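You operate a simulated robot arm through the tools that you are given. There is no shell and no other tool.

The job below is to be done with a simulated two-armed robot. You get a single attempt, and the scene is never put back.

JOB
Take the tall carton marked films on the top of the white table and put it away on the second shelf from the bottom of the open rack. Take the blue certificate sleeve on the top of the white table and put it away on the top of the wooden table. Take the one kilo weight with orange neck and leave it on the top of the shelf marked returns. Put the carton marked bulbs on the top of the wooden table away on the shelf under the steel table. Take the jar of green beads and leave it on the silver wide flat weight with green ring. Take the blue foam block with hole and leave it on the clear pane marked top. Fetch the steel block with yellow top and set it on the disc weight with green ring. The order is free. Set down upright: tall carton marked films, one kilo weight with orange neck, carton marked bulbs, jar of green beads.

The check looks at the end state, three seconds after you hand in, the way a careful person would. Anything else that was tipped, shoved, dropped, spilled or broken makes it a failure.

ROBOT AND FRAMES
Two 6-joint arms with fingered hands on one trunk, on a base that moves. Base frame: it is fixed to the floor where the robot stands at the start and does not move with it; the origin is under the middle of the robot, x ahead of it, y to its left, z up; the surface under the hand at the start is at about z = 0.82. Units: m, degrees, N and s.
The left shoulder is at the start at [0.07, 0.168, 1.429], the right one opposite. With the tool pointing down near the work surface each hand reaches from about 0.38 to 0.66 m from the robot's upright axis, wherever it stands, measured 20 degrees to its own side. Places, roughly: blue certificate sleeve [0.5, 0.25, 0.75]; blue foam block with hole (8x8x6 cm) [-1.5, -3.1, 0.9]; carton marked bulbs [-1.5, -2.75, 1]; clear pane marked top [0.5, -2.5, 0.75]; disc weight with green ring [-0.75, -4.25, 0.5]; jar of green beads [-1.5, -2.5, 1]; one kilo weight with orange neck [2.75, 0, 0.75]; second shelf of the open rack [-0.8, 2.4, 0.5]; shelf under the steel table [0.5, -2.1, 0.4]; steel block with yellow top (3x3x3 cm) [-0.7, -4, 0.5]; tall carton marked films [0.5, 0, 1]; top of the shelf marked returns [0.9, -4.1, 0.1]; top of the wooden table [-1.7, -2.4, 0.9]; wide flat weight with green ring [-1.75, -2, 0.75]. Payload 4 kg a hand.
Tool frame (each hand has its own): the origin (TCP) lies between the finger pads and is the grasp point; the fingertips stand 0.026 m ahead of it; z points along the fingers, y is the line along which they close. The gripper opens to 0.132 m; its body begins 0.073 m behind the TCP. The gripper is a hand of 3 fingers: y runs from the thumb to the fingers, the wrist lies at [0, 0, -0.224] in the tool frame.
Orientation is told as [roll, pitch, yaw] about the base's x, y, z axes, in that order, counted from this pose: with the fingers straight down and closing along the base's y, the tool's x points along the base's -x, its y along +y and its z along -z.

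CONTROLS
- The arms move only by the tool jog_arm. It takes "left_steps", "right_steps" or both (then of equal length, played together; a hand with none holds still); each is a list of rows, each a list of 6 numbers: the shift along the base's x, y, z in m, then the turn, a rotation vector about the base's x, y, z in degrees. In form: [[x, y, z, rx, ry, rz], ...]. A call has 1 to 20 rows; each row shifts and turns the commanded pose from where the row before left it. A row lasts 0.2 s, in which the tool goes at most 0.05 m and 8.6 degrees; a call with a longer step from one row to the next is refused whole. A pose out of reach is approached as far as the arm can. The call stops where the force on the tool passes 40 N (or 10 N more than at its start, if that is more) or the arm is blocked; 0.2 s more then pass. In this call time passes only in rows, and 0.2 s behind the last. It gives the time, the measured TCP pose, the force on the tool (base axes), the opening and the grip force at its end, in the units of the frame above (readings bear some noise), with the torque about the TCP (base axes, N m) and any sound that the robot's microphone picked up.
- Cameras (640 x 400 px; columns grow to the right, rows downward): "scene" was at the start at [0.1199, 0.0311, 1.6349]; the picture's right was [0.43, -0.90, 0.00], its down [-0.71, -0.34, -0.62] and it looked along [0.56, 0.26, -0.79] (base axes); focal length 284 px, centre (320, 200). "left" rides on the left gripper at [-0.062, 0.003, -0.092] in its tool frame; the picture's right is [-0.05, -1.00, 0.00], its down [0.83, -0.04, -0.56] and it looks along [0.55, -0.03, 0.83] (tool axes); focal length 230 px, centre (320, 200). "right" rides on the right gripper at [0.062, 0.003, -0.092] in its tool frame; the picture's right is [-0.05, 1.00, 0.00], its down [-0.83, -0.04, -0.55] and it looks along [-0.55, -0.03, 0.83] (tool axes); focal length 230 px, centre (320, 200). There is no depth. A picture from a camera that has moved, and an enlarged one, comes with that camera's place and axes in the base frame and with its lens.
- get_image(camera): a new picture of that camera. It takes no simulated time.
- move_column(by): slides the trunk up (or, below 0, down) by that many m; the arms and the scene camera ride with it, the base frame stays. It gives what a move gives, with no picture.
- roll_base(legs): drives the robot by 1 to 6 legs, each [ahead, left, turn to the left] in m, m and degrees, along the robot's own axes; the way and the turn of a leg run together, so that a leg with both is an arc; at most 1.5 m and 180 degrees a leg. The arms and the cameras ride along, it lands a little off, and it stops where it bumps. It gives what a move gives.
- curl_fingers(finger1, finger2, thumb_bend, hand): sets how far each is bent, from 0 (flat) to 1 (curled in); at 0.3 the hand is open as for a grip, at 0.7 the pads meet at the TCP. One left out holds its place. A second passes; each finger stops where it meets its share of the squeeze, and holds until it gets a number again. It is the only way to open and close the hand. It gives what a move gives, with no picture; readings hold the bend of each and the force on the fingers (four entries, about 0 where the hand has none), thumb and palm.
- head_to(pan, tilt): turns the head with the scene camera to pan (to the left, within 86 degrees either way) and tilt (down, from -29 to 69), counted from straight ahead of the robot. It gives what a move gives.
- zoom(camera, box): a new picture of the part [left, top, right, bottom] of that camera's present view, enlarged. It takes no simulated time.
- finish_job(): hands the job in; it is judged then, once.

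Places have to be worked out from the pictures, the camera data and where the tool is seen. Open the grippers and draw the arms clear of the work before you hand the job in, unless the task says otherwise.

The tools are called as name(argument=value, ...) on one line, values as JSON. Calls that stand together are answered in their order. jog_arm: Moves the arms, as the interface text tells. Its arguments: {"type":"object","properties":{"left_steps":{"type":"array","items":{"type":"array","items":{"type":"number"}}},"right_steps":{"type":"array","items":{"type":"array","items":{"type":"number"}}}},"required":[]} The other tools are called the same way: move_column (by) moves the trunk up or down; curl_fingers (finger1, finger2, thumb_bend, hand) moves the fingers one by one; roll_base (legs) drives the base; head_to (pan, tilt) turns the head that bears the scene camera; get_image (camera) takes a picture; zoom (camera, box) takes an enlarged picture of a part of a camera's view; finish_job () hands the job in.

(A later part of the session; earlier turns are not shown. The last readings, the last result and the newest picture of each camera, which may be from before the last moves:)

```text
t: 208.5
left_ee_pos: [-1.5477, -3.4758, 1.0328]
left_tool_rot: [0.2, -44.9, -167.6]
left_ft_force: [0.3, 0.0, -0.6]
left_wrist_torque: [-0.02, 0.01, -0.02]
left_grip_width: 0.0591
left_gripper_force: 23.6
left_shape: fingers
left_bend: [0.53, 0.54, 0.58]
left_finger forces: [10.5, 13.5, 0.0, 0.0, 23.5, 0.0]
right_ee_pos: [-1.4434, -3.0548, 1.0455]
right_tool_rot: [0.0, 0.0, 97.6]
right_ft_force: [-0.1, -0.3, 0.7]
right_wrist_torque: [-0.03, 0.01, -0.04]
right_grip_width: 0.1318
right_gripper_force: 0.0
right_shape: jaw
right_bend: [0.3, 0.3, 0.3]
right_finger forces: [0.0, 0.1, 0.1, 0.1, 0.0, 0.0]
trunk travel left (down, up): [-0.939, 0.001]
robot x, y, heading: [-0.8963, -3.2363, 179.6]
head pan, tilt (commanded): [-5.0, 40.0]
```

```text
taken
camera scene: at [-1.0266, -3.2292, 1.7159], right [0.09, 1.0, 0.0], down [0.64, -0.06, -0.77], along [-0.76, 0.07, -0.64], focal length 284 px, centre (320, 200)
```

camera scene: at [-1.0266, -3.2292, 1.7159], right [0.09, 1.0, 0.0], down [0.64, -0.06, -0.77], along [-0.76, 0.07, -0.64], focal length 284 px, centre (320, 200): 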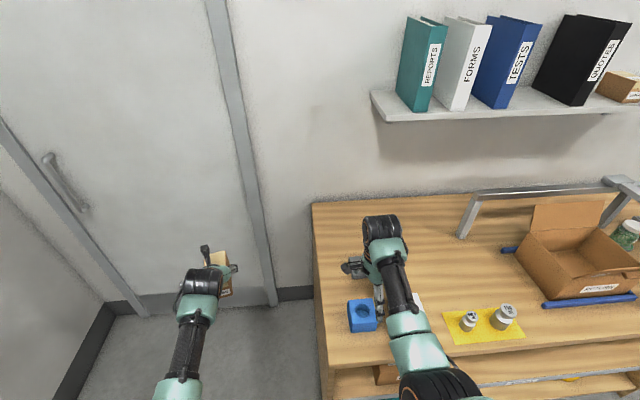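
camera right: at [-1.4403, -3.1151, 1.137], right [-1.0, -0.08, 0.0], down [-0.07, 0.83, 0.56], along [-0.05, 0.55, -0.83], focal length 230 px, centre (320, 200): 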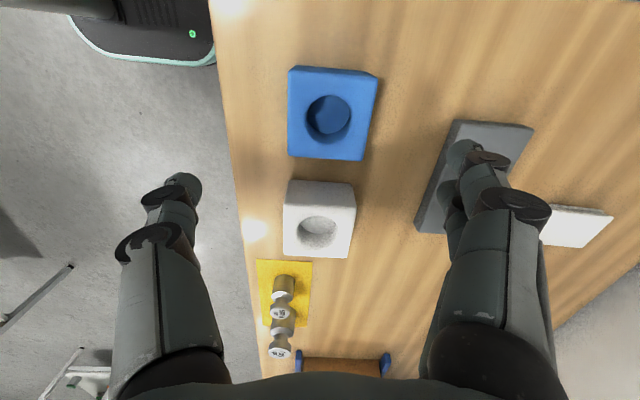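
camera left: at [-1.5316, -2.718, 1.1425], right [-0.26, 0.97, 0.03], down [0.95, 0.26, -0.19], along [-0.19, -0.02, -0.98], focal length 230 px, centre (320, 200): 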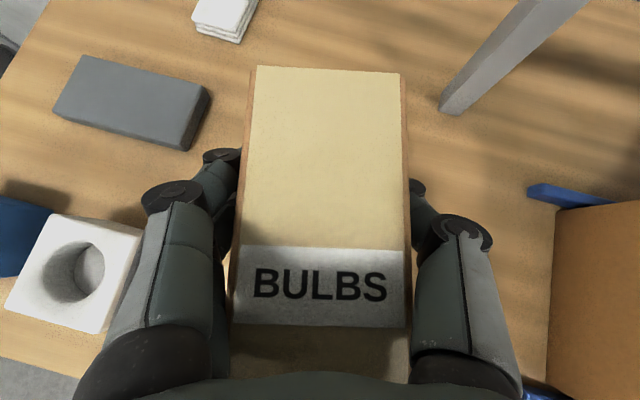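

The blue foam's top centre is at about (-1.456,-3.059), nearly square to the table. I pre-close the right hand slightly, align it, and descend.

curl_fingers(hand="right", finger1=0.35, finger2=0.35, thumb_bend=0.35)

jog_arm(right_steps=[[-0.006, -0.002, -0.02, 0, 0, -3], [-0.006, -0.002, -0.02, 0, 0, -3], [0, 0, -0.02, 0, 0, 0]])

get_image(camera="right")

```text
t: 209.5
left_ee_pos: [-1.5504, -3.4753, 1.0309]
left_tool_rot: [0.3, -44.7, -167.6]
left_ft_force: [-0.3, -0.8, -0.5]
left_wrist_torque: [0.0, 0.01, -0.02]
left_grip_width: 0.0592
left_gripper_force: 24.0
left_shape: fingers
left_bend: [0.53, 0.54, 0.58]
left_finger forces: [10.5, 13.5, 0.1, 0.0, 23.5, 0.0]
right_ee_pos: [-1.4469, -3.0555, 1.0433]
right_tool_rot: [0.0, 0.1, 97.7]
right_ft_force: [0.9, -0.2, -0.4]
right_wrist_torque: [0.03, -0.02, 0.0]
right_grip_width: 0.1188
right_gripper_force: 0.0
right_shape: fingers
right_bend: [0.35, 0.35, 0.35]
right_finger forces: [0.1, 0.0, 0.0, 0.1, 0.0, 0.1]
trunk travel left (down, up): [-0.939, 0.001]
robot x, y, heading: [-0.8965, -3.2357, 179.4]
head pan, tilt (commanded): [-5.0, 40.0]
```

```text
t: 210.3
left_ee_pos: [-1.5494, -3.4751, 1.0324]
left_tool_rot: [0.3, -44.9, -167.6]
left_ft_force: [-0.1, -0.1, -1.4]
left_wrist_torque: [0.0, 0.02, -0.03]
left_grip_width: 0.059
left_gripper_force: 23.7
left_shape: fingers
left_bend: [0.53, 0.54, 0.58]
left_finger forces: [10.5, 13.3, 0.1, 0.0, 23.4, 0.1]
right_ee_pos: [-1.4595, -3.0587, 0.9839]
right_tool_rot: [-0.1, 0.1, 91.6]
right_ft_force: [-1.2, -0.9, -0.2]
right_wrist_torque: [-0.01, -0.02, 0.0]
right_grip_width: 0.1189
right_gripper_force: 0.0
right_shape: fingers
right_bend: [0.35, 0.35, 0.35]
right_finger forces: [0.0, 0.0, 0.0, 0.0, 0.0, 0.0]
trunk travel left (down, up): [-0.939, 0.001]
robot x, y, heading: [-0.8967, -3.2339, 179.8]
head pan, tilt (commanded): [-5.0, 40.0]
```

```text
taken
camera right: at [-1.4606, -3.1193, 1.075], right [-1.0, 0.02, 0.0], down [0.02, 0.83, 0.56], along [0.01, 0.55, -0.83], focal length 230 px, centre (320, 200)
```

right: 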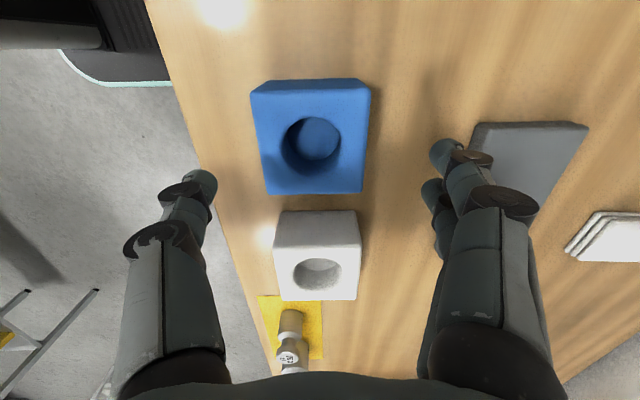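

jog_arm(right_steps=[[0.003, -0.002, -0.024, 0, 0, 0], [0.002, -0.002, -0.024, 0, 0, 0], [0, 0, -0.024, 0, 0, 0], [0, 0, -0.022, 0, 0, 0]])

curl_fingers(hand="right", finger1=0.7, finger2=0.7, thumb_bend=0.7)

get_image(camera="right")

```text
t: 211.3
left_ee_pos: [-1.5491, -3.476, 1.0324]
left_tool_rot: [0.4, -44.8, -167.6]
left_ft_force: [0.0, -0.7, -0.5]
left_wrist_torque: [-0.02, 0.03, 0.01]
left_grip_width: 0.0591
left_gripper_force: 23.4
left_shape: fingers
left_bend: [0.53, 0.54, 0.58]
left_finger forces: [10.5, 13.5, 0.0, 0.1, 23.5, 0.1]
right_ee_pos: [-1.454, -3.065, 0.8909]
right_tool_rot: [0.0, 0.0, 91.6]
right_ft_force: [-0.1, -0.4, 0.2]
right_wrist_torque: [0.01, -0.04, 0.03]
right_grip_width: 0.1186
right_gripper_force: 0.0
right_shape: fingers
right_bend: [0.35, 0.35, 0.35]
right_finger forces: [0.1, 0.0, 0.0, 0.1, 0.0, 0.0]
trunk travel left (down, up): [-0.939, 0.001]
robot x, y, heading: [-0.8974, -3.237, 179.5]
head pan, tilt (commanded): [-5.0, 40.0]
```

```text
t: 212.3
left_ee_pos: [-1.5491, -3.4761, 1.0325]
left_tool_rot: [0.2, -44.9, -167.6]
left_ft_force: [-1.0, -0.3, -1.3]
left_wrist_torque: [0.01, 0.03, -0.03]
left_grip_width: 0.0591
left_gripper_force: 23.5
left_shape: fingers
left_bend: [0.53, 0.54, 0.58]
left_finger forces: [10.5, 13.4, 0.0, 0.0, 23.5, 0.1]
right_ee_pos: [-1.4531, -3.0658, 0.893]
right_tool_rot: [0.1, 0.0, 91.6]
right_ft_force: [0.4, 0.3, 8.6]
right_wrist_torque: [0.04, 0.41, -0.03]
right_grip_width: 0.0754
right_gripper_force: 23.8
right_shape: fingers
right_bend: [0.47, 0.47, 0.55]
right_finger forces: [13.5, 13.5, 0.1, 0.1, 20.2, 0.0]
trunk travel left (down, up): [-0.939, 0.001]
robot x, y, heading: [-0.8981, -3.2314, 179.6]
head pan, tilt (commanded): [-5.0, 40.0]
```

```text
taken
camera right: at [-1.4556, -3.125, 0.9841], right [-1.0, 0.02, 0.0], down [0.02, 0.83, 0.56], along [0.01, 0.56, -0.83], focal length 230 px, centre (320, 200)
```

right: 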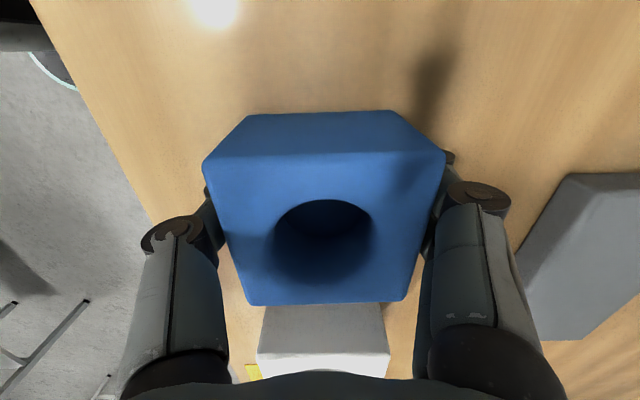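

The foam is held (24 N). I lift it straight up and back away from the table.

jog_arm(right_steps=[[0, 0, 0.02, 0, 0, 0], [0, 0, 0.025, 0, 0, 0], [0, 0, 0.025, 0, 0, 0], [0, 0, 0.025, 0, 0, 0], [0, 0, 0.025, 0, 0, 0], [0, 0, 0.025, 0, 0, 0]])

get_image(camera="right")

roll_base(legs=[[-0.4, 0, 0]])

```text
t: 213.7
left_ee_pos: [-1.5493, -3.4766, 1.032]
left_tool_rot: [0.3, -44.8, -167.6]
left_ft_force: [-0.6, -0.6, -0.7]
left_wrist_torque: [0.01, 0.01, 0.01]
left_grip_width: 0.0587
left_gripper_force: 24.3
left_shape: fingers
left_bend: [0.53, 0.54, 0.58]
left_finger forces: [10.5, 13.3, 0.0, 0.1, 23.7, 0.0]
right_ee_pos: [-1.4523, -3.0621, 1.0346]
right_tool_rot: [-0.1, 0.1, 91.6]
right_ft_force: [-0.3, 0.1, -0.1]
right_wrist_torque: [-0.02, 0.01, 0.0]
right_grip_width: 0.0754
right_gripper_force: 20.1
right_shape: fingers
right_bend: [0.47, 0.47, 0.55]
right_finger forces: [9.9, 9.9, 0.0, 0.0, 19.9, 0.0]
trunk travel left (down, up): [-0.939, 0.001]
robot x, y, heading: [-0.897, -3.241, 179.6]
head pan, tilt (commanded): [-5.0, 40.0]
```

```text
taken
camera right: at [-1.455, -3.1217, 1.1269], right [-1.0, 0.02, 0.0], down [0.02, 0.83, 0.56], along [0.01, 0.56, -0.83], focal length 230 px, centre (320, 200)
```

right: 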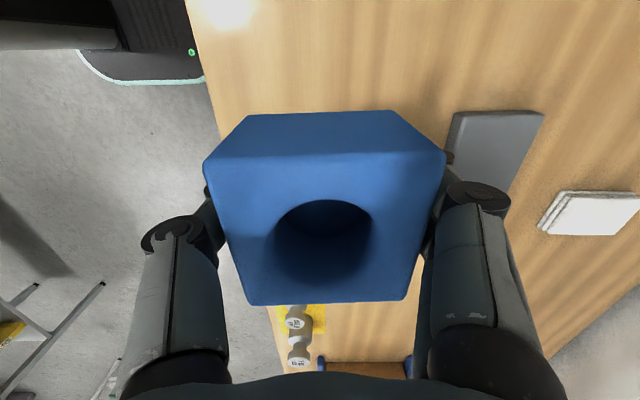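

```text
t: 216.2
left_ee_pos: [-1.1526, -3.4763, 1.0318]
left_tool_rot: [0.3, -44.7, -167.9]
left_ft_force: [0.1, 0.6, -1.2]
left_wrist_torque: [0.01, 0.03, -0.01]
left_grip_width: 0.059
left_gripper_force: 23.9
left_shape: fingers
left_bend: [0.53, 0.54, 0.58]
left_finger forces: [10.5, 13.4, 0.1, 0.0, 23.4, 0.0]
right_ee_pos: [-1.053, -3.0626, 1.0347]
right_tool_rot: [-0.3, 0.0, 91.3]
right_ft_force: [-0.6, 0.2, 0.4]
right_wrist_torque: [-0.02, -0.01, -0.02]
right_grip_width: 0.0754
right_gripper_force: 19.9
right_shape: fingers
right_bend: [0.47, 0.47, 0.55]
right_finger forces: [10.0, 9.9, 0.0, 0.1, 20.1, 0.0]
trunk travel left (down, up): [-0.939, 0.001]
robot x, y, heading: [-0.4963, -3.24, 179.4]
head pan, tilt (commanded): [-5.0, 40.0]
```

Both items are secure. I move right to y≈-2.29, where there is room to turn, and turn clockwise to face the steel table.

roll_base(legs=[[-0.02, -0.95, 0.4], [0, 0, -90], [0, 0, -90]])

head_to(pan=0, tilt=38)

get_image(camera="scene")

```text
t: 228.7
left_ee_pos: [0.1796, -2.0477, 1.0322]
left_tool_rot: [0.2, -44.9, 13.8]
left_ft_force: [-0.7, -0.1, -0.6]
left_wrist_torque: [-0.01, -0.02, -0.03]
left_grip_width: 0.0586
left_gripper_force: 22.7
left_shape: fingers
left_bend: [0.53, 0.54, 0.58]
left_finger forces: [10.7, 12.1, 0.1, 0.1, 22.9, 0.0]
right_ee_pos: [0.0927, -2.4639, 1.0342]
right_tool_rot: [-0.1, -0.1, -87.0]
right_ft_force: [-0.4, -0.9, 0.5]
right_wrist_torque: [0.03, -0.02, -0.03]
right_grip_width: 0.0745
right_gripper_force: 17.9
right_shape: fingers
right_bend: [0.47, 0.47, 0.55]
right_finger forces: [9.0, 8.9, 0.0, 0.0, 17.9, 0.0]
trunk travel left (down, up): [-0.939, 0.001]
robot x, y, heading: [-0.47, -2.301, 1.0]
head pan, tilt (commanded): [-5.0, 40.0]
```

```text
t: 229.3
left_ee_pos: [0.1783, -2.0475, 1.0321]
left_tool_rot: [0.4, -44.8, 13.8]
left_ft_force: [-0.1, 0.7, -2.2]
left_wrist_torque: [-0.02, -0.02, 0.01]
left_grip_width: 0.0589
left_gripper_force: 22.7
left_shape: fingers
left_bend: [0.53, 0.54, 0.58]
left_finger forces: [10.7, 12.2, 0.1, 0.0, 22.9, 0.1]
right_ee_pos: [0.0927, -2.4631, 1.0345]
right_tool_rot: [0.0, 0.0, -87.0]
right_ft_force: [-0.5, -0.4, 0.1]
right_wrist_torque: [-0.02, 0.02, 0.0]
right_grip_width: 0.0746
right_gripper_force: 18.1
right_shape: fingers
right_bend: [0.47, 0.47, 0.55]
right_finger forces: [9.0, 8.9, 0.0, 0.0, 18.1, 0.1]
trunk travel left (down, up): [-0.939, 0.001]
robot x, y, heading: [-0.4682, -2.3017, 1.3]
head pan, tilt (commanded): [0.0, 38.0]
```

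```text
taken
camera scene: at [-0.3296, -2.3022, 1.7186], right [0.02, -1.0, 0.0], down [-0.62, -0.01, -0.79], along [0.79, 0.01, -0.62], focal length 284 px, centre (320, 200)
```

scene: 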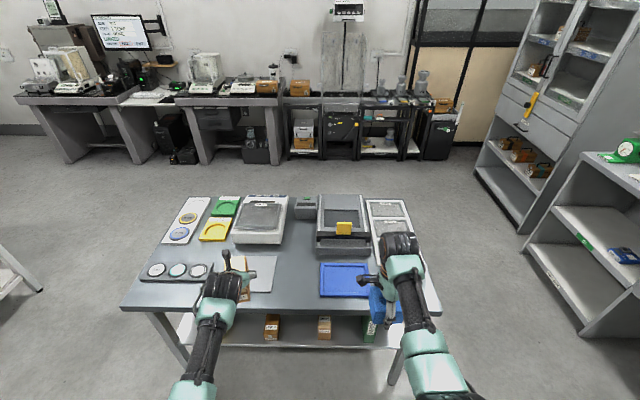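

zoom(camera="scene", box=[110, 180, 450, 390])

zoom(camera="scene", box=[240, 180, 440, 310])

```text
1.88 times, centred on (280, 285) of scene
camera zoom: at [-0.3296, -2.3022, 1.7186], right [0.02, -1.0, 0.0], down [-0.62, -0.01, -0.79], along [0.79, 0.01, -0.62], focal length 534 px, centre (395, 40)
```

zoom: 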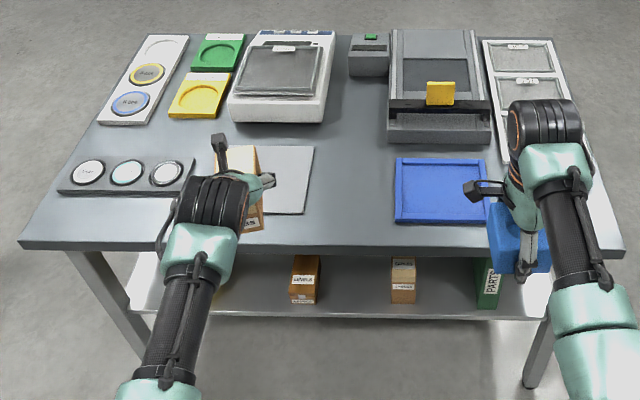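

```text
3.08 times, centred on (340, 245) of scene
camera zoom: at [-0.3296, -2.3022, 1.7186], right [0.02, -1.0, 0.0], down [-0.62, -0.01, -0.79], along [0.79, 0.01, -0.62], focal length 873 px, centre (258, 62)
```

zoom: 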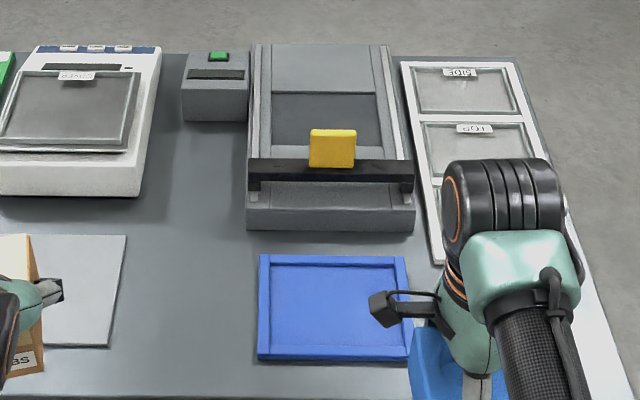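

The white tray on the right holds panes marked SIDE and TOP (labels facing the other way). The right arm hides part of it; I take the right wrist view and look at the lower shelf.

get_image(camera="right")

get_image(camera="left")

zoom(camera="scene", box=[160, 290, 400, 400])

```text
taken
camera right: at [0.0922, -2.4009, 1.1266], right [1.0, 0.0, 0.0], down [0.0, -0.83, 0.56], along [0.0, -0.56, -0.83], focal length 230 px, centre (320, 200)
```

right: 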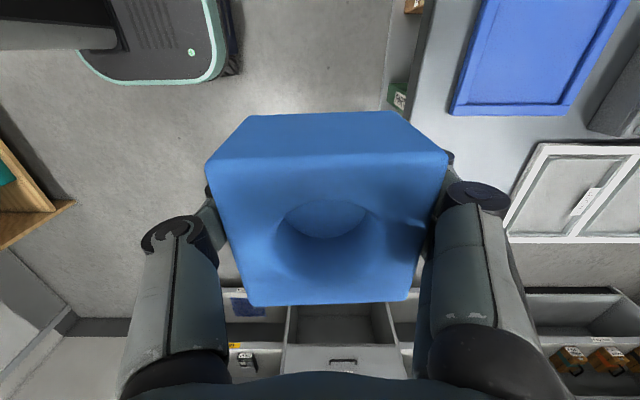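

```text
taken
camera left: at [0.1579, -2.0505, 1.1421], right [0.28, -0.96, 0.03], down [-0.94, -0.28, -0.19], along [0.19, 0.02, -0.98], focal length 230 px, centre (320, 200)
```

left: 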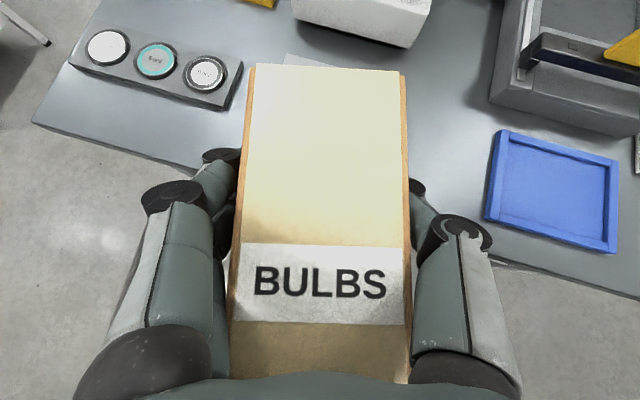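

```text
2.67 times, centred on (280, 345) of scene
camera zoom: at [-0.3296, -2.3022, 1.7186], right [0.02, -1.0, 0.0], down [-0.62, -0.01, -0.79], along [0.79, 0.01, -0.62], focal length 756 px, centre (427, -187)
```

zoom: 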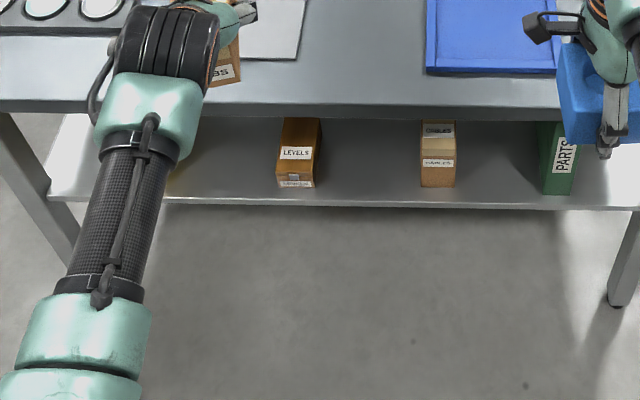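

The tray seems to hold three panes; I need to read the label of the nearest one. I zoom the right wrist camera on it.

zoom(camera="right", box=[480, 120, 640, 260])

zoom(camera="scene", box=[350, 180, 450, 310])

```text
2.86 times, centred on (560, 190) of right
camera zoom: at [0.0922, -2.4009, 1.1266], right [1.0, 0.0, 0.0], down [0.0, -0.83, 0.56], along [0.0, -0.56, -0.83], focal length 657 px, centre (-366, 229)
```

zoom: 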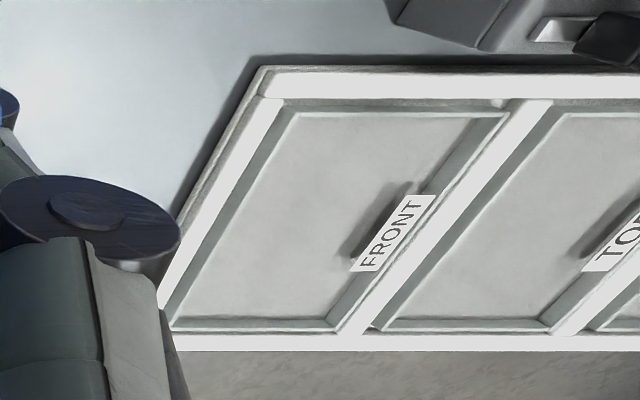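

```text
3.08 times, centred on (400, 245) of scene
camera zoom: at [-0.3296, -2.3022, 1.7186], right [0.02, -1.0, 0.0], down [-0.62, -0.01, -0.79], along [0.79, 0.01, -0.62], focal length 873 px, centre (74, 62)
```

zoom: 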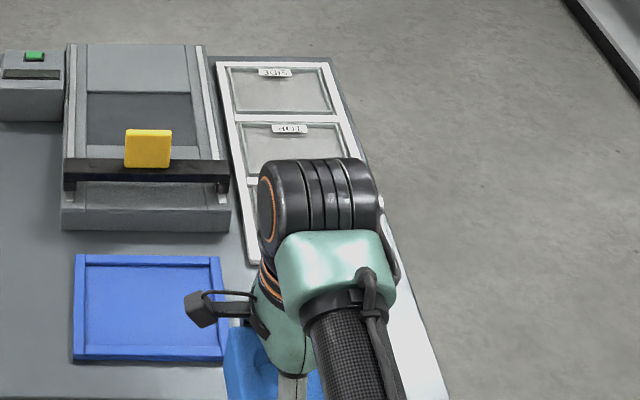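

The panes read FRONT (near), TOP (middle), SIDE (far); combining both cameras the TOP pane is centred near (0.625,-2.615) at z≈0.81. That is easiest reached from the table's −y end, so I drive around to there with both hands high.

roll_base(legs=[[-0.03, -0.92, -1.3], [0, 0, 90]])

head_to(pan=-35, tilt=35)

get_image(camera="scene")

```text
t: 238.0
left_ee_pos: [-0.7297, -2.5735, 1.0316]
left_tool_rot: [0.4, -44.9, 102.0]
left_ft_force: [0.8, 0.3, -0.8]
left_wrist_torque: [-0.07, -0.01, 0.0]
left_grip_width: 0.0591
left_gripper_force: 23.0
left_shape: fingers
left_bend: [0.53, 0.54, 0.58]
left_finger forces: [10.9, 12.0, 0.0, 0.0, 22.8, 0.1]
right_ee_pos: [-0.3168, -2.6732, 1.0351]
right_tool_rot: [-0.1, 0.0, 1.3]
right_ft_force: [0.5, -0.4, 0.4]
right_wrist_torque: [0.02, -0.01, 0.02]
right_grip_width: 0.074
right_gripper_force: 17.5
right_shape: fingers
right_bend: [0.47, 0.48, 0.56]
right_finger forces: [8.6, 8.8, 0.0, 0.0, 17.5, 0.0]
trunk travel left (down, up): [-0.939, 0.001]
robot x, y, heading: [-0.4935, -3.2279, 89.1]
head pan, tilt (commanded): [0.0, 38.0]
```

```text
t: 239.0
left_ee_pos: [-0.7299, -2.5725, 1.0319]
left_tool_rot: [0.3, -44.9, 101.9]
left_ft_force: [0.1, -0.1, -1.7]
left_wrist_torque: [0.02, -0.03, 0.04]
left_grip_width: 0.0589
left_gripper_force: 22.7
left_shape: fingers
left_bend: [0.53, 0.54, 0.58]
left_finger forces: [10.8, 12.0, 0.0, 0.0, 22.8, 0.1]
right_ee_pos: [-0.3156, -2.673, 1.0353]
right_tool_rot: [-0.1, 0.0, 1.2]
right_ft_force: [-0.4, 0.3, -0.8]
right_wrist_torque: [0.0, 0.02, 0.02]
right_grip_width: 0.074
right_gripper_force: 17.9
right_shape: fingers
right_bend: [0.47, 0.48, 0.56]
right_finger forces: [8.7, 8.8, 0.0, 0.0, 17.5, 0.0]
trunk travel left (down, up): [-0.939, 0.001]
robot x, y, heading: [-0.4941, -3.2285, 89.4]
head pan, tilt (commanded): [-35.0, 35.0]
```

```text
taken
camera scene: at [-0.441, -3.1077, 1.7232], right [0.81, -0.58, 0.0], down [-0.33, -0.47, -0.82], along [0.48, 0.67, -0.57], focal length 284 px, centre (320, 200)
```

scene: 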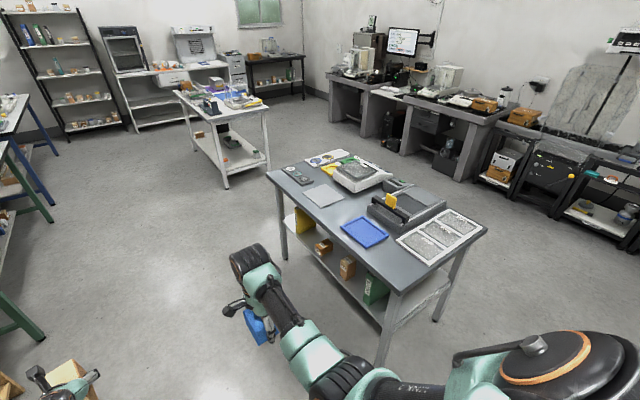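

zoom(camera="scene", box=[260, 140, 500, 320])

```text
2.22 times, centred on (380, 230) of scene
camera zoom: at [-0.441, -3.1077, 1.7232], right [0.81, -0.58, 0.0], down [-0.33, -0.47, -0.82], along [0.48, 0.67, -0.57], focal length 630 px, centre (187, 133)
```

zoom: 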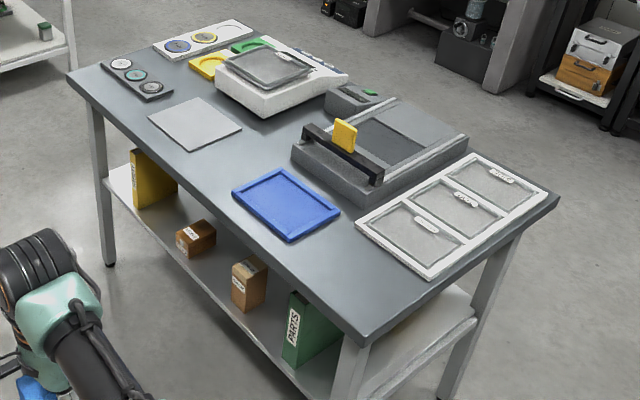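

The TOP pane centre is confirmed at ≈(0.628,-2.617). I shift right along the table's end.

roll_base(legs=[[0.0, -0.9, 0.6]])

get_image(camera="right")

get_image(camera="scene")

```text
t: 243.8
left_ee_pos: [0.1534, -2.5793, 1.0323]
left_tool_rot: [0.1, -44.8, 103.8]
left_ft_force: [-0.2, -1.1, -1.1]
left_wrist_torque: [-0.01, -0.01, 0.0]
left_grip_width: 0.0587
left_gripper_force: 22.6
left_shape: fingers
left_bend: [0.53, 0.54, 0.58]
left_finger forces: [10.7, 12.0, 0.0, 0.0, 22.8, 0.0]
right_ee_pos: [0.5702, -2.666, 1.0348]
right_tool_rot: [-0.2, 0.0, 3.0]
right_ft_force: [0.1, 0.1, -0.9]
right_wrist_torque: [0.01, -0.01, -0.02]
right_grip_width: 0.0743
right_gripper_force: 17.0
right_shape: fingers
right_bend: [0.47, 0.48, 0.56]
right_finger forces: [8.7, 8.8, 0.0, 0.1, 17.5, 0.1]
trunk travel left (down, up): [-0.939, 0.001]
robot x, y, heading: [0.4083, -3.2283, 91.0]
head pan, tilt (commanded): [-35.0, 35.0]
```

```text
taken
camera right: at [0.508, -2.6637, 1.1267], right [0.0, 1.0, 0.0], down [0.83, 0.0, 0.56], along [0.56, 0.0, -0.83], focal length 230 px, centre (320, 200)
```

right: 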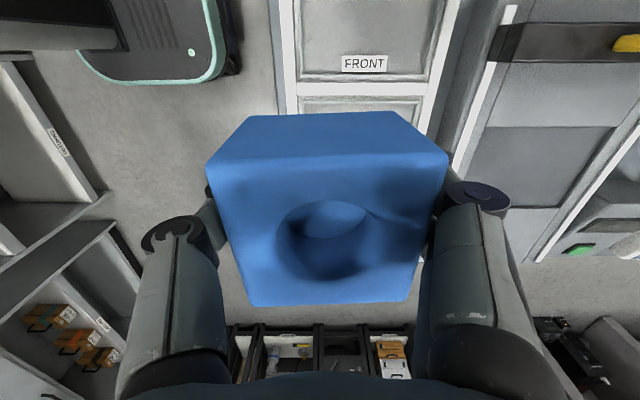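

```text
taken
camera scene: at [0.4589, -3.1041, 1.7232], right [0.83, -0.56, 0.0], down [-0.32, -0.48, -0.82], along [0.46, 0.68, -0.57], focal length 284 px, centre (320, 200)
```

scene: 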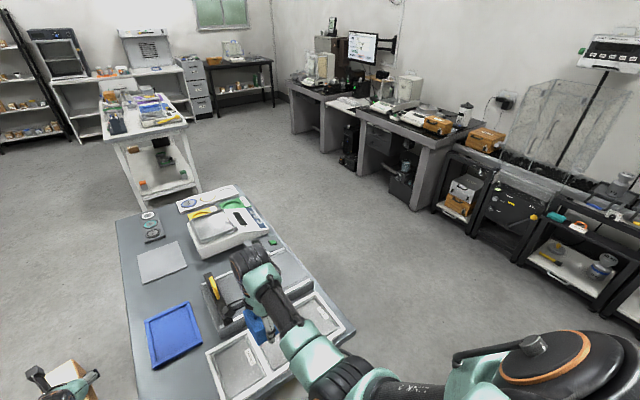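

The foam needs to go about 5 cm forward and 5 cm right to be centred over the TOP pane. I move there.

roll_base(legs=[[0.05, -0.048, -0.8]])

get_image(camera="right")

```text
t: 244.8
left_ee_pos: [0.2049, -2.5302, 1.0343]
left_tool_rot: [-0.1, -45.0, 103.3]
left_ft_force: [0.2, -0.8, -0.9]
left_wrist_torque: [0.03, -0.01, -0.02]
left_grip_width: 0.0586
left_gripper_force: 22.7
left_shape: fingers
left_bend: [0.53, 0.54, 0.58]
left_finger forces: [10.8, 12.1, 0.1, 0.1, 22.8, 0.1]
right_ee_pos: [0.6212, -2.6236, 1.038]
right_tool_rot: [0.2, -0.2, 2.4]
right_ft_force: [-0.8, -0.3, -0.4]
right_wrist_torque: [0.07, -0.01, 0.01]
right_grip_width: 0.0743
right_gripper_force: 17.7
right_shape: fingers
right_bend: [0.47, 0.48, 0.56]
right_finger forces: [8.6, 8.8, 0.1, 0.1, 17.6, 0.1]
trunk travel left (down, up): [-0.939, 0.001]
robot x, y, heading: [0.4592, -3.1786, 90.5]
head pan, tilt (commanded): [-35.0, 35.0]
```

```text
taken
camera right: at [0.5576, -2.6212, 1.1304], right [0.01, 1.0, 0.0], down [0.83, -0.01, 0.56], along [0.56, 0.0, -0.83], focal length 230 px, centre (320, 200)
```

right: 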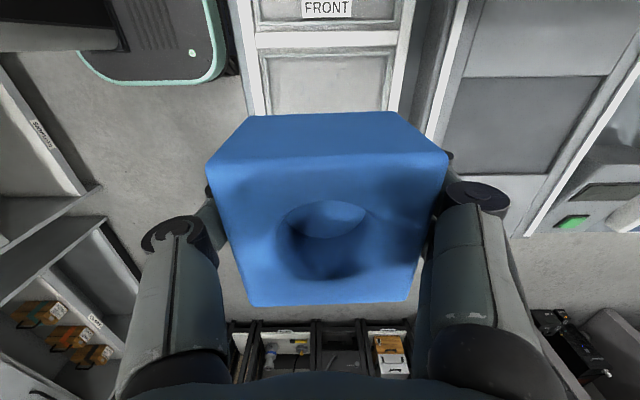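

Foam is nearly centred on the TOP pane (pane x 0.563–0.695, y −2.69…−2.536). I fine-adjust and lower it to just above the pane.

jog_arm(right_steps=[[0.002, 0.003, -0.025, 0, 0, -1.2], [0.002, 0.003, -0.025, 0, 0, -1.2], [0, 0, -0.03, 0, 0, 0], [0, 0, -0.03, 0, 0, 0], [0, 0, -0.03, 0, 0, 0], [0, 0, -0.02, 0, 0, 0]])

get_image(camera="right")

head_to(pan=-20, tilt=50)

get_image(camera="scene")

```text
t: 246.2
left_ee_pos: [0.2108, -2.5246, 1.0305]
left_tool_rot: [0.4, -44.7, 102.9]
left_ft_force: [-1.0, 0.0, -1.6]
left_wrist_torque: [0.01, -0.02, 0.02]
left_grip_width: 0.0589
left_gripper_force: 22.5
left_shape: fingers
left_bend: [0.53, 0.54, 0.58]
left_finger forces: [10.8, 12.0, 0.0, 0.0, 22.8, 0.0]
right_ee_pos: [0.6313, -2.6117, 0.8762]
right_tool_rot: [-0.1, 0.1, -0.1]
right_ft_force: [-0.1, -0.3, 0.0]
right_wrist_torque: [-0.01, 0.01, 0.02]
right_grip_width: 0.074
right_gripper_force: 17.0
right_shape: fingers
right_bend: [0.47, 0.48, 0.56]
right_finger forces: [8.6, 8.7, 0.0, 0.0, 17.3, 0.0]
trunk travel left (down, up): [-0.939, 0.001]
robot x, y, heading: [0.4593, -3.1783, 90.5]
head pan, tilt (commanded): [-35.0, 35.0]
```

```text
taken
camera right: at [0.5692, -2.6059, 0.967], right [0.05, 1.0, 0.0], down [0.83, -0.04, 0.55], along [0.55, -0.03, -0.83], focal length 230 px, centre (320, 200)
```

right: 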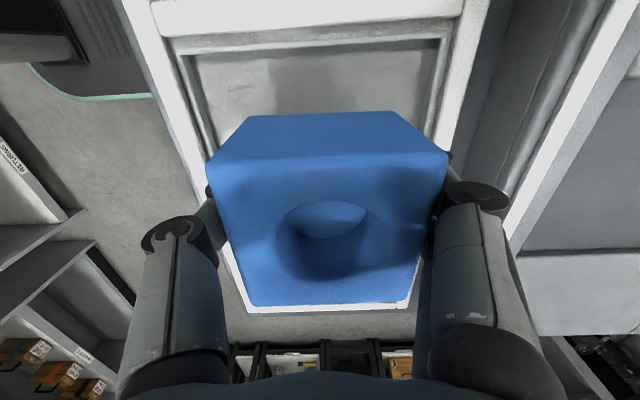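

```text
t: 247.0
left_ee_pos: [0.2101, -2.5249, 1.0322]
left_tool_rot: [0.5, -44.7, 102.9]
left_ft_force: [-0.5, 0.2, -0.6]
left_wrist_torque: [-0.01, -0.03, -0.01]
left_grip_width: 0.0588
left_gripper_force: 22.8
left_shape: fingers
left_bend: [0.53, 0.54, 0.58]
left_finger forces: [10.8, 11.9, 0.0, 0.1, 22.9, 0.1]
right_ee_pos: [0.6297, -2.611, 0.8746]
right_tool_rot: [0.0, 0.2, 0.0]
right_ft_force: [-0.4, -0.3, 0.1]
right_wrist_torque: [0.01, -0.03, 0.01]
right_grip_width: 0.0742
right_gripper_force: 17.5
right_shape: fingers
right_bend: [0.47, 0.48, 0.56]
right_finger forces: [8.6, 8.7, 0.0, 0.0, 17.3, 0.1]
trunk travel left (down, up): [-0.939, 0.001]
robot x, y, heading: [0.4604, -3.1731, 90.2]
head pan, tilt (commanded): [-20.0, 50.0]
```

```text
taken
camera scene: at [0.4852, -3.0546, 1.7014], right [0.94, -0.34, 0.0], down [-0.26, -0.72, -0.64], along [0.22, 0.6, -0.77], focal length 284 px, centre (320, 200)
```

scene: 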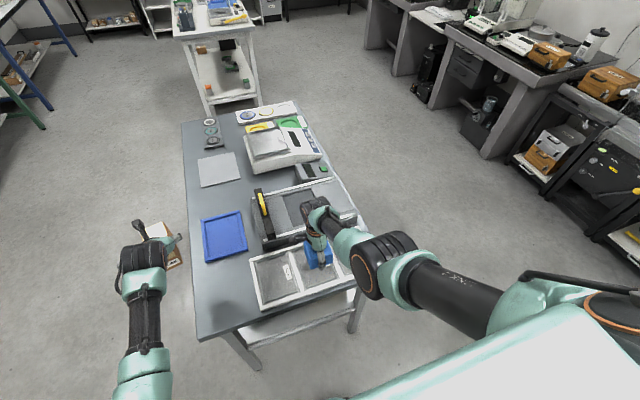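

The foam is centred over the TOP pane (inner area about 12.5 × 14 cm). I lower it gently to contact.

jog_arm(right_steps=[[0, 0, -0.008, 0, 0, 0], [0, 0, -0.006, 0, 0, 0]])

jog_arm(right_steps=[[0, 0, -0.004, 0, 0, 0], [0, 0, -0.003, 0, 0, 0]])

jog_arm(right_steps=[[0, 0, -0.003, 0, 0, 0], [0, 0, -0.002, 0, 0, 0]])

```text
t: 247.6
left_ee_pos: [0.2097, -2.5271, 1.032]
left_tool_rot: [0.4, -44.7, 102.8]
left_ft_force: [-0.3, 0.3, -1.2]
left_wrist_torque: [0.03, 0.0, 0.02]
left_grip_width: 0.0588
left_gripper_force: 22.7
left_shape: fingers
left_bend: [0.53, 0.54, 0.58]
left_finger forces: [10.8, 12.0, 0.0, 0.0, 22.8, 0.0]
right_ee_pos: [0.6306, -2.6174, 0.8642]
right_tool_rot: [0.0, 0.1, -0.1]
right_ft_force: [0.3, 0.1, -0.5]
right_wrist_torque: [-0.03, 0.03, 0.02]
right_grip_width: 0.0739
right_gripper_force: 17.6
right_shape: fingers
right_bend: [0.47, 0.48, 0.56]
right_finger forces: [8.6, 8.7, 0.0, 0.1, 17.4, 0.0]
right hand out of reach, approached as far as the arm can: row 2
trunk travel left (down, up): [-0.939, 0.001]
robot x, y, heading: [0.4585, -3.1787, 90.2]
head pan, tilt (commanded): [-20.0, 50.0]
```

```text
t: 248.2
left_ee_pos: [0.2104, -2.5274, 1.0328]
left_tool_rot: [0.3, -44.8, 103.0]
left_ft_force: [-0.3, -0.1, -1.4]
left_wrist_torque: [0.06, -0.02, 0.01]
left_grip_width: 0.0589
left_gripper_force: 23.0
left_shape: fingers
left_bend: [0.53, 0.54, 0.58]
left_finger forces: [10.8, 12.1, 0.0, 0.0, 22.9, 0.1]
right_ee_pos: [0.6313, -2.619, 0.8597]
right_tool_rot: [-0.2, 0.0, -0.1]
right_ft_force: [0.2, -0.4, -0.2]
right_wrist_torque: [0.0, 0.01, -0.02]
right_grip_width: 0.0741
right_gripper_force: 17.4
right_shape: fingers
right_bend: [0.47, 0.48, 0.56]
right_finger forces: [8.6, 8.7, 0.1, 0.0, 17.2, 0.0]
right hand out of reach, approached as far as the arm can: row 2
trunk travel left (down, up): [-0.939, 0.001]
robot x, y, heading: [0.4579, -3.1765, 90.2]
head pan, tilt (commanded): [-20.0, 50.0]
```

```text
t: 248.8
left_ee_pos: [0.2096, -2.5267, 1.0311]
left_tool_rot: [0.4, -44.9, 103.0]
left_ft_force: [-0.2, 0.8, -0.8]
left_wrist_torque: [0.0, 0.02, 0.01]
left_grip_width: 0.0589
left_gripper_force: 23.4
left_shape: fingers
left_bend: [0.53, 0.54, 0.58]
left_finger forces: [10.8, 12.0, 0.0, 0.0, 22.8, 0.1]
right_ee_pos: [0.6325, -2.6227, 0.8569]
right_tool_rot: [-0.1, 0.1, -0.1]
right_ft_force: [-0.5, -1.0, 0.2]
right_wrist_torque: [0.03, -0.01, -0.01]
right_grip_width: 0.0741
right_gripper_force: 17.0
right_shape: fingers
right_bend: [0.47, 0.48, 0.56]
right_finger forces: [8.6, 8.7, 0.0, 0.0, 17.3, 0.1]
trunk travel left (down, up): [-0.939, 0.001]
robot x, y, heading: [0.4574, -3.1791, 90.2]
head pan, tilt (commanded): [-20.0, 50.0]
```

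The arm is at its low reach limit, so I shift back to centre and use the trunk for the final lowering.

jog_arm(right_steps=[[-0.001, 0.005, 0.01, 0, 0, 0], [0, 0.005, 0.002, 0, 0, 0]])

move_column(by=-0.012)

move_column(by=-0.004)

get_image(camera="right")

```text
t: 249.4
left_ee_pos: [0.2096, -2.5262, 1.0318]
left_tool_rot: [0.4, -44.7, 103.0]
left_ft_force: [-0.5, -0.1, -0.6]
left_wrist_torque: [0.03, 0.0, 0.02]
left_grip_width: 0.0589
left_gripper_force: 23.3
left_shape: fingers
left_bend: [0.53, 0.54, 0.58]
left_finger forces: [10.7, 11.9, 0.0, 0.1, 22.8, 0.1]
right_ee_pos: [0.6298, -2.6134, 0.8686]
right_tool_rot: [-0.1, 0.0, -0.2]
right_ft_force: [-0.3, -0.3, -0.8]
right_wrist_torque: [0.0, 0.01, 0.01]
right_grip_width: 0.0739
right_gripper_force: 17.6
right_shape: fingers
right_bend: [0.47, 0.48, 0.56]
right_finger forces: [8.6, 8.7, 0.0, 0.0, 17.3, 0.1]
right hand out of reach, approached as far as the arm can: row 2
trunk travel left (down, up): [-0.939, 0.001]
robot x, y, heading: [0.458, -3.1745, 90.1]
head pan, tilt (commanded): [-20.0, 50.0]
```

```text
t: 250.0
left_ee_pos: [0.2093, -2.5258, 1.0195]
left_tool_rot: [0.4, -44.8, 103.1]
left_ft_force: [0.6, -0.3, -1.3]
left_wrist_torque: [0.0, 0.0, 0.0]
left_grip_width: 0.0587
left_gripper_force: 23.0
left_shape: fingers
left_bend: [0.53, 0.54, 0.58]
left_finger forces: [10.8, 12.0, 0.1, 0.1, 22.8, 0.0]
right_ee_pos: [0.6307, -2.6121, 0.8568]
right_tool_rot: [-0.1, 0.0, -0.1]
right_ft_force: [-0.9, 0.3, -0.8]
right_wrist_torque: [-0.01, -0.03, 0.0]
right_grip_width: 0.074
right_gripper_force: 16.5
right_shape: fingers
right_bend: [0.47, 0.48, 0.56]
right_finger forces: [8.7, 8.7, 0.0, 0.1, 17.3, 0.0]
trunk travel left (down, up): [-0.927, 0.013]
robot x, y, heading: [0.4516, -3.1754, 90.4]
head pan, tilt (commanded): [-20.0, 50.0]
```

```text
t: 250.5
left_ee_pos: [0.2095, -2.5257, 1.0152]
left_tool_rot: [0.4, -44.8, 102.9]
left_ft_force: [0.3, 0.5, -1.6]
left_wrist_torque: [0.02, -0.02, 0.01]
left_grip_width: 0.059
left_gripper_force: 22.6
left_shape: fingers
left_bend: [0.53, 0.54, 0.58]
left_finger forces: [10.8, 12.0, 0.0, 0.0, 22.8, 0.0]
right_ee_pos: [0.63, -2.6122, 0.8518]
right_tool_rot: [-0.1, 0.0, -0.1]
right_ft_force: [-0.5, 0.0, -0.7]
right_wrist_torque: [0.04, 0.02, 0.0]
right_grip_width: 0.0741
right_gripper_force: 17.1
right_shape: fingers
right_bend: [0.47, 0.48, 0.56]
right_finger forces: [8.6, 8.7, 0.0, 0.1, 17.3, 0.1]
trunk travel left (down, up): [-0.923, 0.017]
robot x, y, heading: [0.4595, -3.1736, 90.3]
head pan, tilt (commanded): [-20.0, 50.0]
```

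```text
taken
camera right: at [0.5686, -2.6066, 0.9445], right [0.05, 1.0, 0.0], down [0.83, -0.04, 0.55], along [0.55, -0.03, -0.83], focal length 230 px, centre (320, 200)
```

right: 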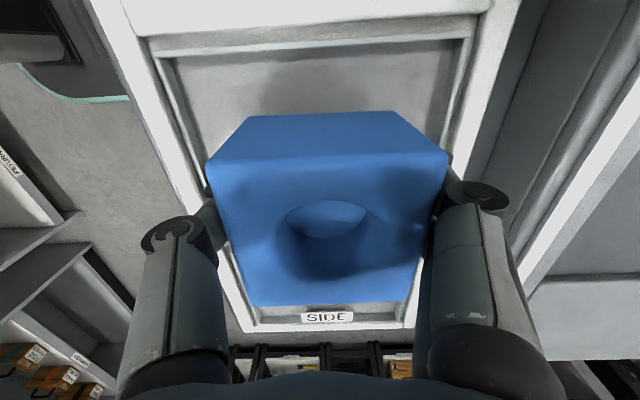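

move_column(by=-0.005)

move_column(by=-0.005)

move_column(by=-0.005)

```text
t: 251.0
left_ee_pos: [0.2101, -2.5252, 1.0108]
left_tool_rot: [0.4, -44.8, 103.1]
left_ft_force: [0.3, 0.2, -1.3]
left_wrist_torque: [0.02, -0.02, 0.0]
left_grip_width: 0.0586
left_gripper_force: 23.1
left_shape: fingers
left_bend: [0.53, 0.54, 0.58]
left_finger forces: [10.9, 12.0, 0.0, 0.1, 22.8, 0.0]
right_ee_pos: [0.6304, -2.6124, 0.8491]
right_tool_rot: [0.0, 0.1, 0.0]
right_ft_force: [0.9, -0.1, 0.7]
right_wrist_torque: [0.04, -0.01, -0.01]
right_grip_width: 0.0741
right_gripper_force: 19.4
right_shape: fingers
right_bend: [0.48, 0.48, 0.56]
right_finger forces: [9.2, 9.7, 0.1, 0.0, 18.5, 0.0]
trunk travel left (down, up): [-0.918, 0.022]
robot x, y, heading: [0.4566, -3.1756, 90.2]
head pan, tilt (commanded): [-20.0, 50.0]
```

```text
t: 251.6
left_ee_pos: [0.2093, -2.5287, 1.0088]
left_tool_rot: [0.2, -45.1, 102.9]
left_ft_force: [-0.4, -0.2, -0.5]
left_wrist_torque: [0.02, -0.03, -0.03]
left_grip_width: 0.0588
left_gripper_force: 22.8
left_shape: fingers
left_bend: [0.53, 0.54, 0.58]
left_finger forces: [10.8, 11.9, 0.0, 0.0, 22.8, 0.0]
right_ee_pos: [0.6308, -2.612, 0.8473]
right_tool_rot: [0.4, 0.1, -0.1]
right_ft_force: [1.9, -4.4, 26.1]
right_wrist_torque: [1.09, -0.08, -0.1]
right_grip_width: 0.0739
right_gripper_force: 31.5
right_shape: fingers
right_bend: [0.48, 0.49, 0.55]
right_finger forces: [21.0, 21.3, 0.1, 0.0, 20.9, 0.0]
trunk travel left (down, up): [-0.913, 0.027]
robot x, y, heading: [0.4567, -3.1766, 90.1]
head pan, tilt (commanded): [-20.0, 50.0]
```

```text
t: 252.0
left_ee_pos: [0.2103, -2.5283, 1.0041]
left_tool_rot: [0.3, -44.9, 102.9]
left_ft_force: [-0.7, 0.2, -0.3]
left_wrist_torque: [-0.02, -0.01, 0.02]
left_grip_width: 0.0587
left_gripper_force: 22.9
left_shape: fingers
left_bend: [0.53, 0.54, 0.58]
left_finger forces: [10.7, 12.0, 0.1, 0.1, 22.7, 0.0]
right_ee_pos: [0.6307, -2.609, 0.8473]
right_tool_rot: [0.7, 0.0, -0.1]
right_ft_force: [0.3, -7.7, 20.9]
right_wrist_torque: [0.46, -0.04, 0.0]
right_grip_width: 0.0738
right_gripper_force: 30.6
right_shape: fingers
right_bend: [0.5, 0.5, 0.56]
right_finger forces: [18.4, 18.5, 0.0, 0.1, 24.1, 0.0]
trunk travel left (down, up): [-0.911, 0.029]
robot x, y, heading: [0.4577, -3.176, 90.2]
head pan, tilt (commanded): [-20.0, 50.0]
stopped: the force on the tool passed its limit at 44 N (the readings are from after the stop); the commanded pose is now the measured one
```

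Contact (briefly 44 N — I relieve it right away), then release.

move_column(by=0.006)

get_image(camera="right")

```text
t: 252.5
left_ee_pos: [0.2105, -2.5266, 1.0091]
left_tool_rot: [0.4, -44.9, 102.9]
left_ft_force: [-0.6, 0.3, -2.0]
left_wrist_torque: [0.0, -0.01, -0.02]
left_grip_width: 0.0589
left_gripper_force: 22.2
left_shape: fingers
left_bend: [0.53, 0.54, 0.58]
left_finger forces: [10.9, 12.0, 0.0, 0.1, 22.8, 0.0]
right_ee_pos: [0.6311, -2.608, 0.8498]
right_tool_rot: [0.2, 0.0, -0.1]
right_ft_force: [0.6, -0.4, 0.0]
right_wrist_torque: [0.0, 0.0, 0.0]
right_grip_width: 0.0741
right_gripper_force: 18.2
right_shape: fingers
right_bend: [0.48, 0.49, 0.56]
right_finger forces: [9.2, 9.0, 0.0, 0.0, 18.3, 0.0]
trunk travel left (down, up): [-0.917, 0.023]
robot x, y, heading: [0.4579, -3.1742, 90.1]
head pan, tilt (commanded): [-20.0, 50.0]
```

```text
taken
camera right: at [0.5692, -2.6034, 0.9411], right [0.05, 1.0, 0.01], down [0.83, -0.05, 0.55], along [0.55, -0.03, -0.83], focal length 230 px, centre (320, 200)
```

right: 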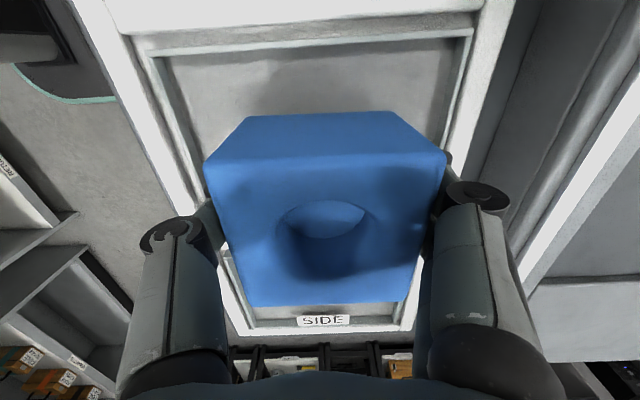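

move_column(by=-0.002)

curl_fingers(hand="right", finger1=0.41, finger2=0.41, thumb_bend=0.46)

get_image(camera="right")

```text
t: 253.0
left_ee_pos: [0.2108, -2.527, 1.0081]
left_tool_rot: [0.4, -44.8, 102.9]
left_ft_force: [0.6, -0.2, -0.6]
left_wrist_torque: [0.02, -0.01, 0.0]
left_grip_width: 0.0587
left_gripper_force: 23.2
left_shape: fingers
left_bend: [0.53, 0.54, 0.58]
left_finger forces: [10.9, 12.0, 0.1, 0.0, 22.7, 0.0]
right_ee_pos: [0.6308, -2.6087, 0.8482]
right_tool_rot: [0.3, 0.0, -0.1]
right_ft_force: [-0.1, 0.1, -0.3]
right_wrist_torque: [0.0, 0.01, 0.03]
right_grip_width: 0.0739
right_gripper_force: 17.8
right_shape: fingers
right_bend: [0.48, 0.49, 0.56]
right_finger forces: [9.2, 8.9, 0.0, 0.1, 18.2, 0.1]
trunk travel left (down, up): [-0.915, 0.025]
robot x, y, heading: [0.4553, -3.1772, 90.3]
head pan, tilt (commanded): [-20.0, 50.0]
```

```text
t: 254.0
left_ee_pos: [0.2113, -2.5252, 1.0079]
left_tool_rot: [0.5, -44.7, 102.9]
left_ft_force: [0.7, 1.3, -1.7]
left_wrist_torque: [0.0, 0.02, 0.04]
left_grip_width: 0.0586
left_gripper_force: 22.5
left_shape: fingers
left_bend: [0.53, 0.54, 0.58]
left_finger forces: [10.8, 12.0, 0.1, 0.0, 22.9, 0.0]
right_ee_pos: [0.6306, -2.6079, 0.8476]
right_tool_rot: [0.4, 0.1, -0.1]
right_ft_force: [-0.2, 0.6, 1.1]
right_wrist_torque: [-0.05, 0.03, 0.0]
right_grip_width: 0.0891
right_gripper_force: 0.8
right_shape: fingers
right_bend: [0.41, 0.41, 0.46]
right_finger forces: [0.0, 0.0, 0.0, 0.0, 1.2, 0.0]
trunk travel left (down, up): [-0.915, 0.025]
robot x, y, heading: [0.4549, -3.1754, 90.0]
head pan, tilt (commanded): [-20.0, 50.0]
```

```text
taken
camera right: at [0.5689, -2.6032, 0.9402], right [0.05, 1.0, 0.01], down [0.83, -0.05, 0.55], along [0.55, -0.02, -0.83], focal length 230 px, centre (320, 200)
```

right: 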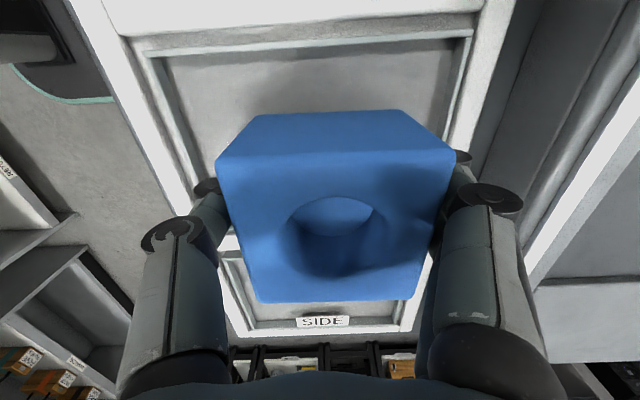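

Foam released on the pane. I lift the right hand straight up.

jog_arm(right_steps=[[0, -0.001, 0.01, 0, 0, 0], [0, 0, 0.02, 0, 0, 0], [0, 0, 0.03, 0, 0, 0], [0, 0, 0.03, 0, 0, 0], [0, 0, 0.03, 0, 0, 0], [0, 0, 0.03, 0, 0, 0]])

get_image(camera="right")

zoom(camera="scene", box=[220, 180, 400, 320])

```text
t: 255.4
left_ee_pos: [0.2101, -2.5265, 1.0069]
left_tool_rot: [0.4, -44.8, 102.9]
left_ft_force: [0.5, -0.1, -0.6]
left_wrist_torque: [0.01, -0.01, 0.02]
left_grip_width: 0.0589
left_gripper_force: 23.4
left_shape: fingers
left_bend: [0.53, 0.54, 0.58]
left_finger forces: [10.8, 12.0, 0.1, 0.0, 22.8, 0.0]
right_ee_pos: [0.6214, -2.5405, 0.9566]
right_tool_rot: [0.3, 0.0, -0.2]
right_ft_force: [-0.7, -0.2, 0.5]
right_wrist_torque: [0.0, -0.02, 0.01]
right_grip_width: 0.0897
right_gripper_force: 0.1
right_shape: fingers
right_bend: [0.41, 0.41, 0.46]
right_finger forces: [0.0, 0.1, 0.0, 0.0, 0.0, 0.0]
right hand out of reach, approached as far as the arm can: row 1, 2, 3, 4, 5, 6
trunk travel left (down, up): [-0.915, 0.025]
robot x, y, heading: [0.4573, -3.1749, 90.0]
head pan, tilt (commanded): [-20.0, 50.0]
```

```text
taken
camera right: at [0.5594, -2.536, 1.0493], right [0.05, 1.0, 0.0], down [0.83, -0.05, 0.55], along [0.55, -0.03, -0.83], focal length 230 px, centre (320, 200)
```

right: 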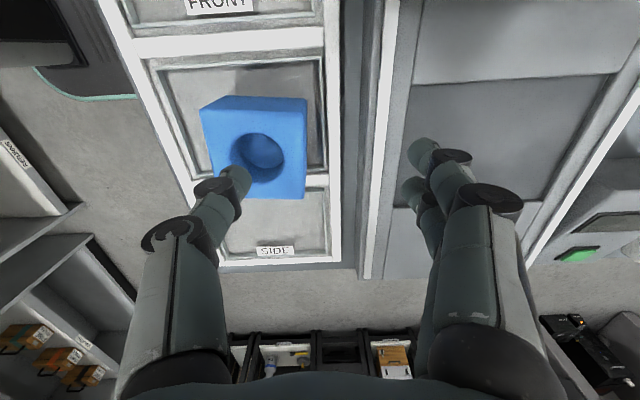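

```text
2.86 times, centred on (310, 250) of scene
camera zoom: at [0.4846, -3.055, 1.6771], right [0.94, -0.34, 0.0], down [-0.26, -0.72, -0.64], along [0.22, 0.6, -0.77], focal length 810 px, centre (349, 57)
```

zoom: 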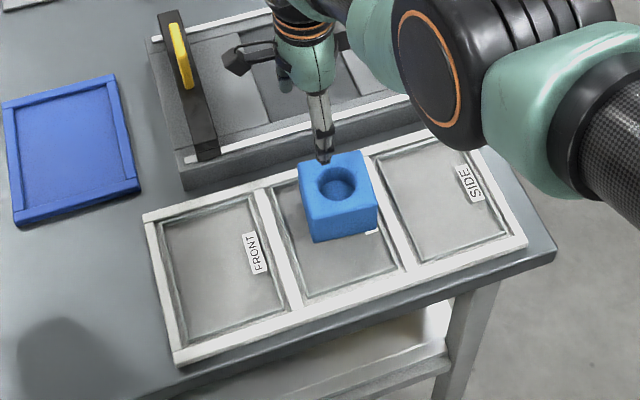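

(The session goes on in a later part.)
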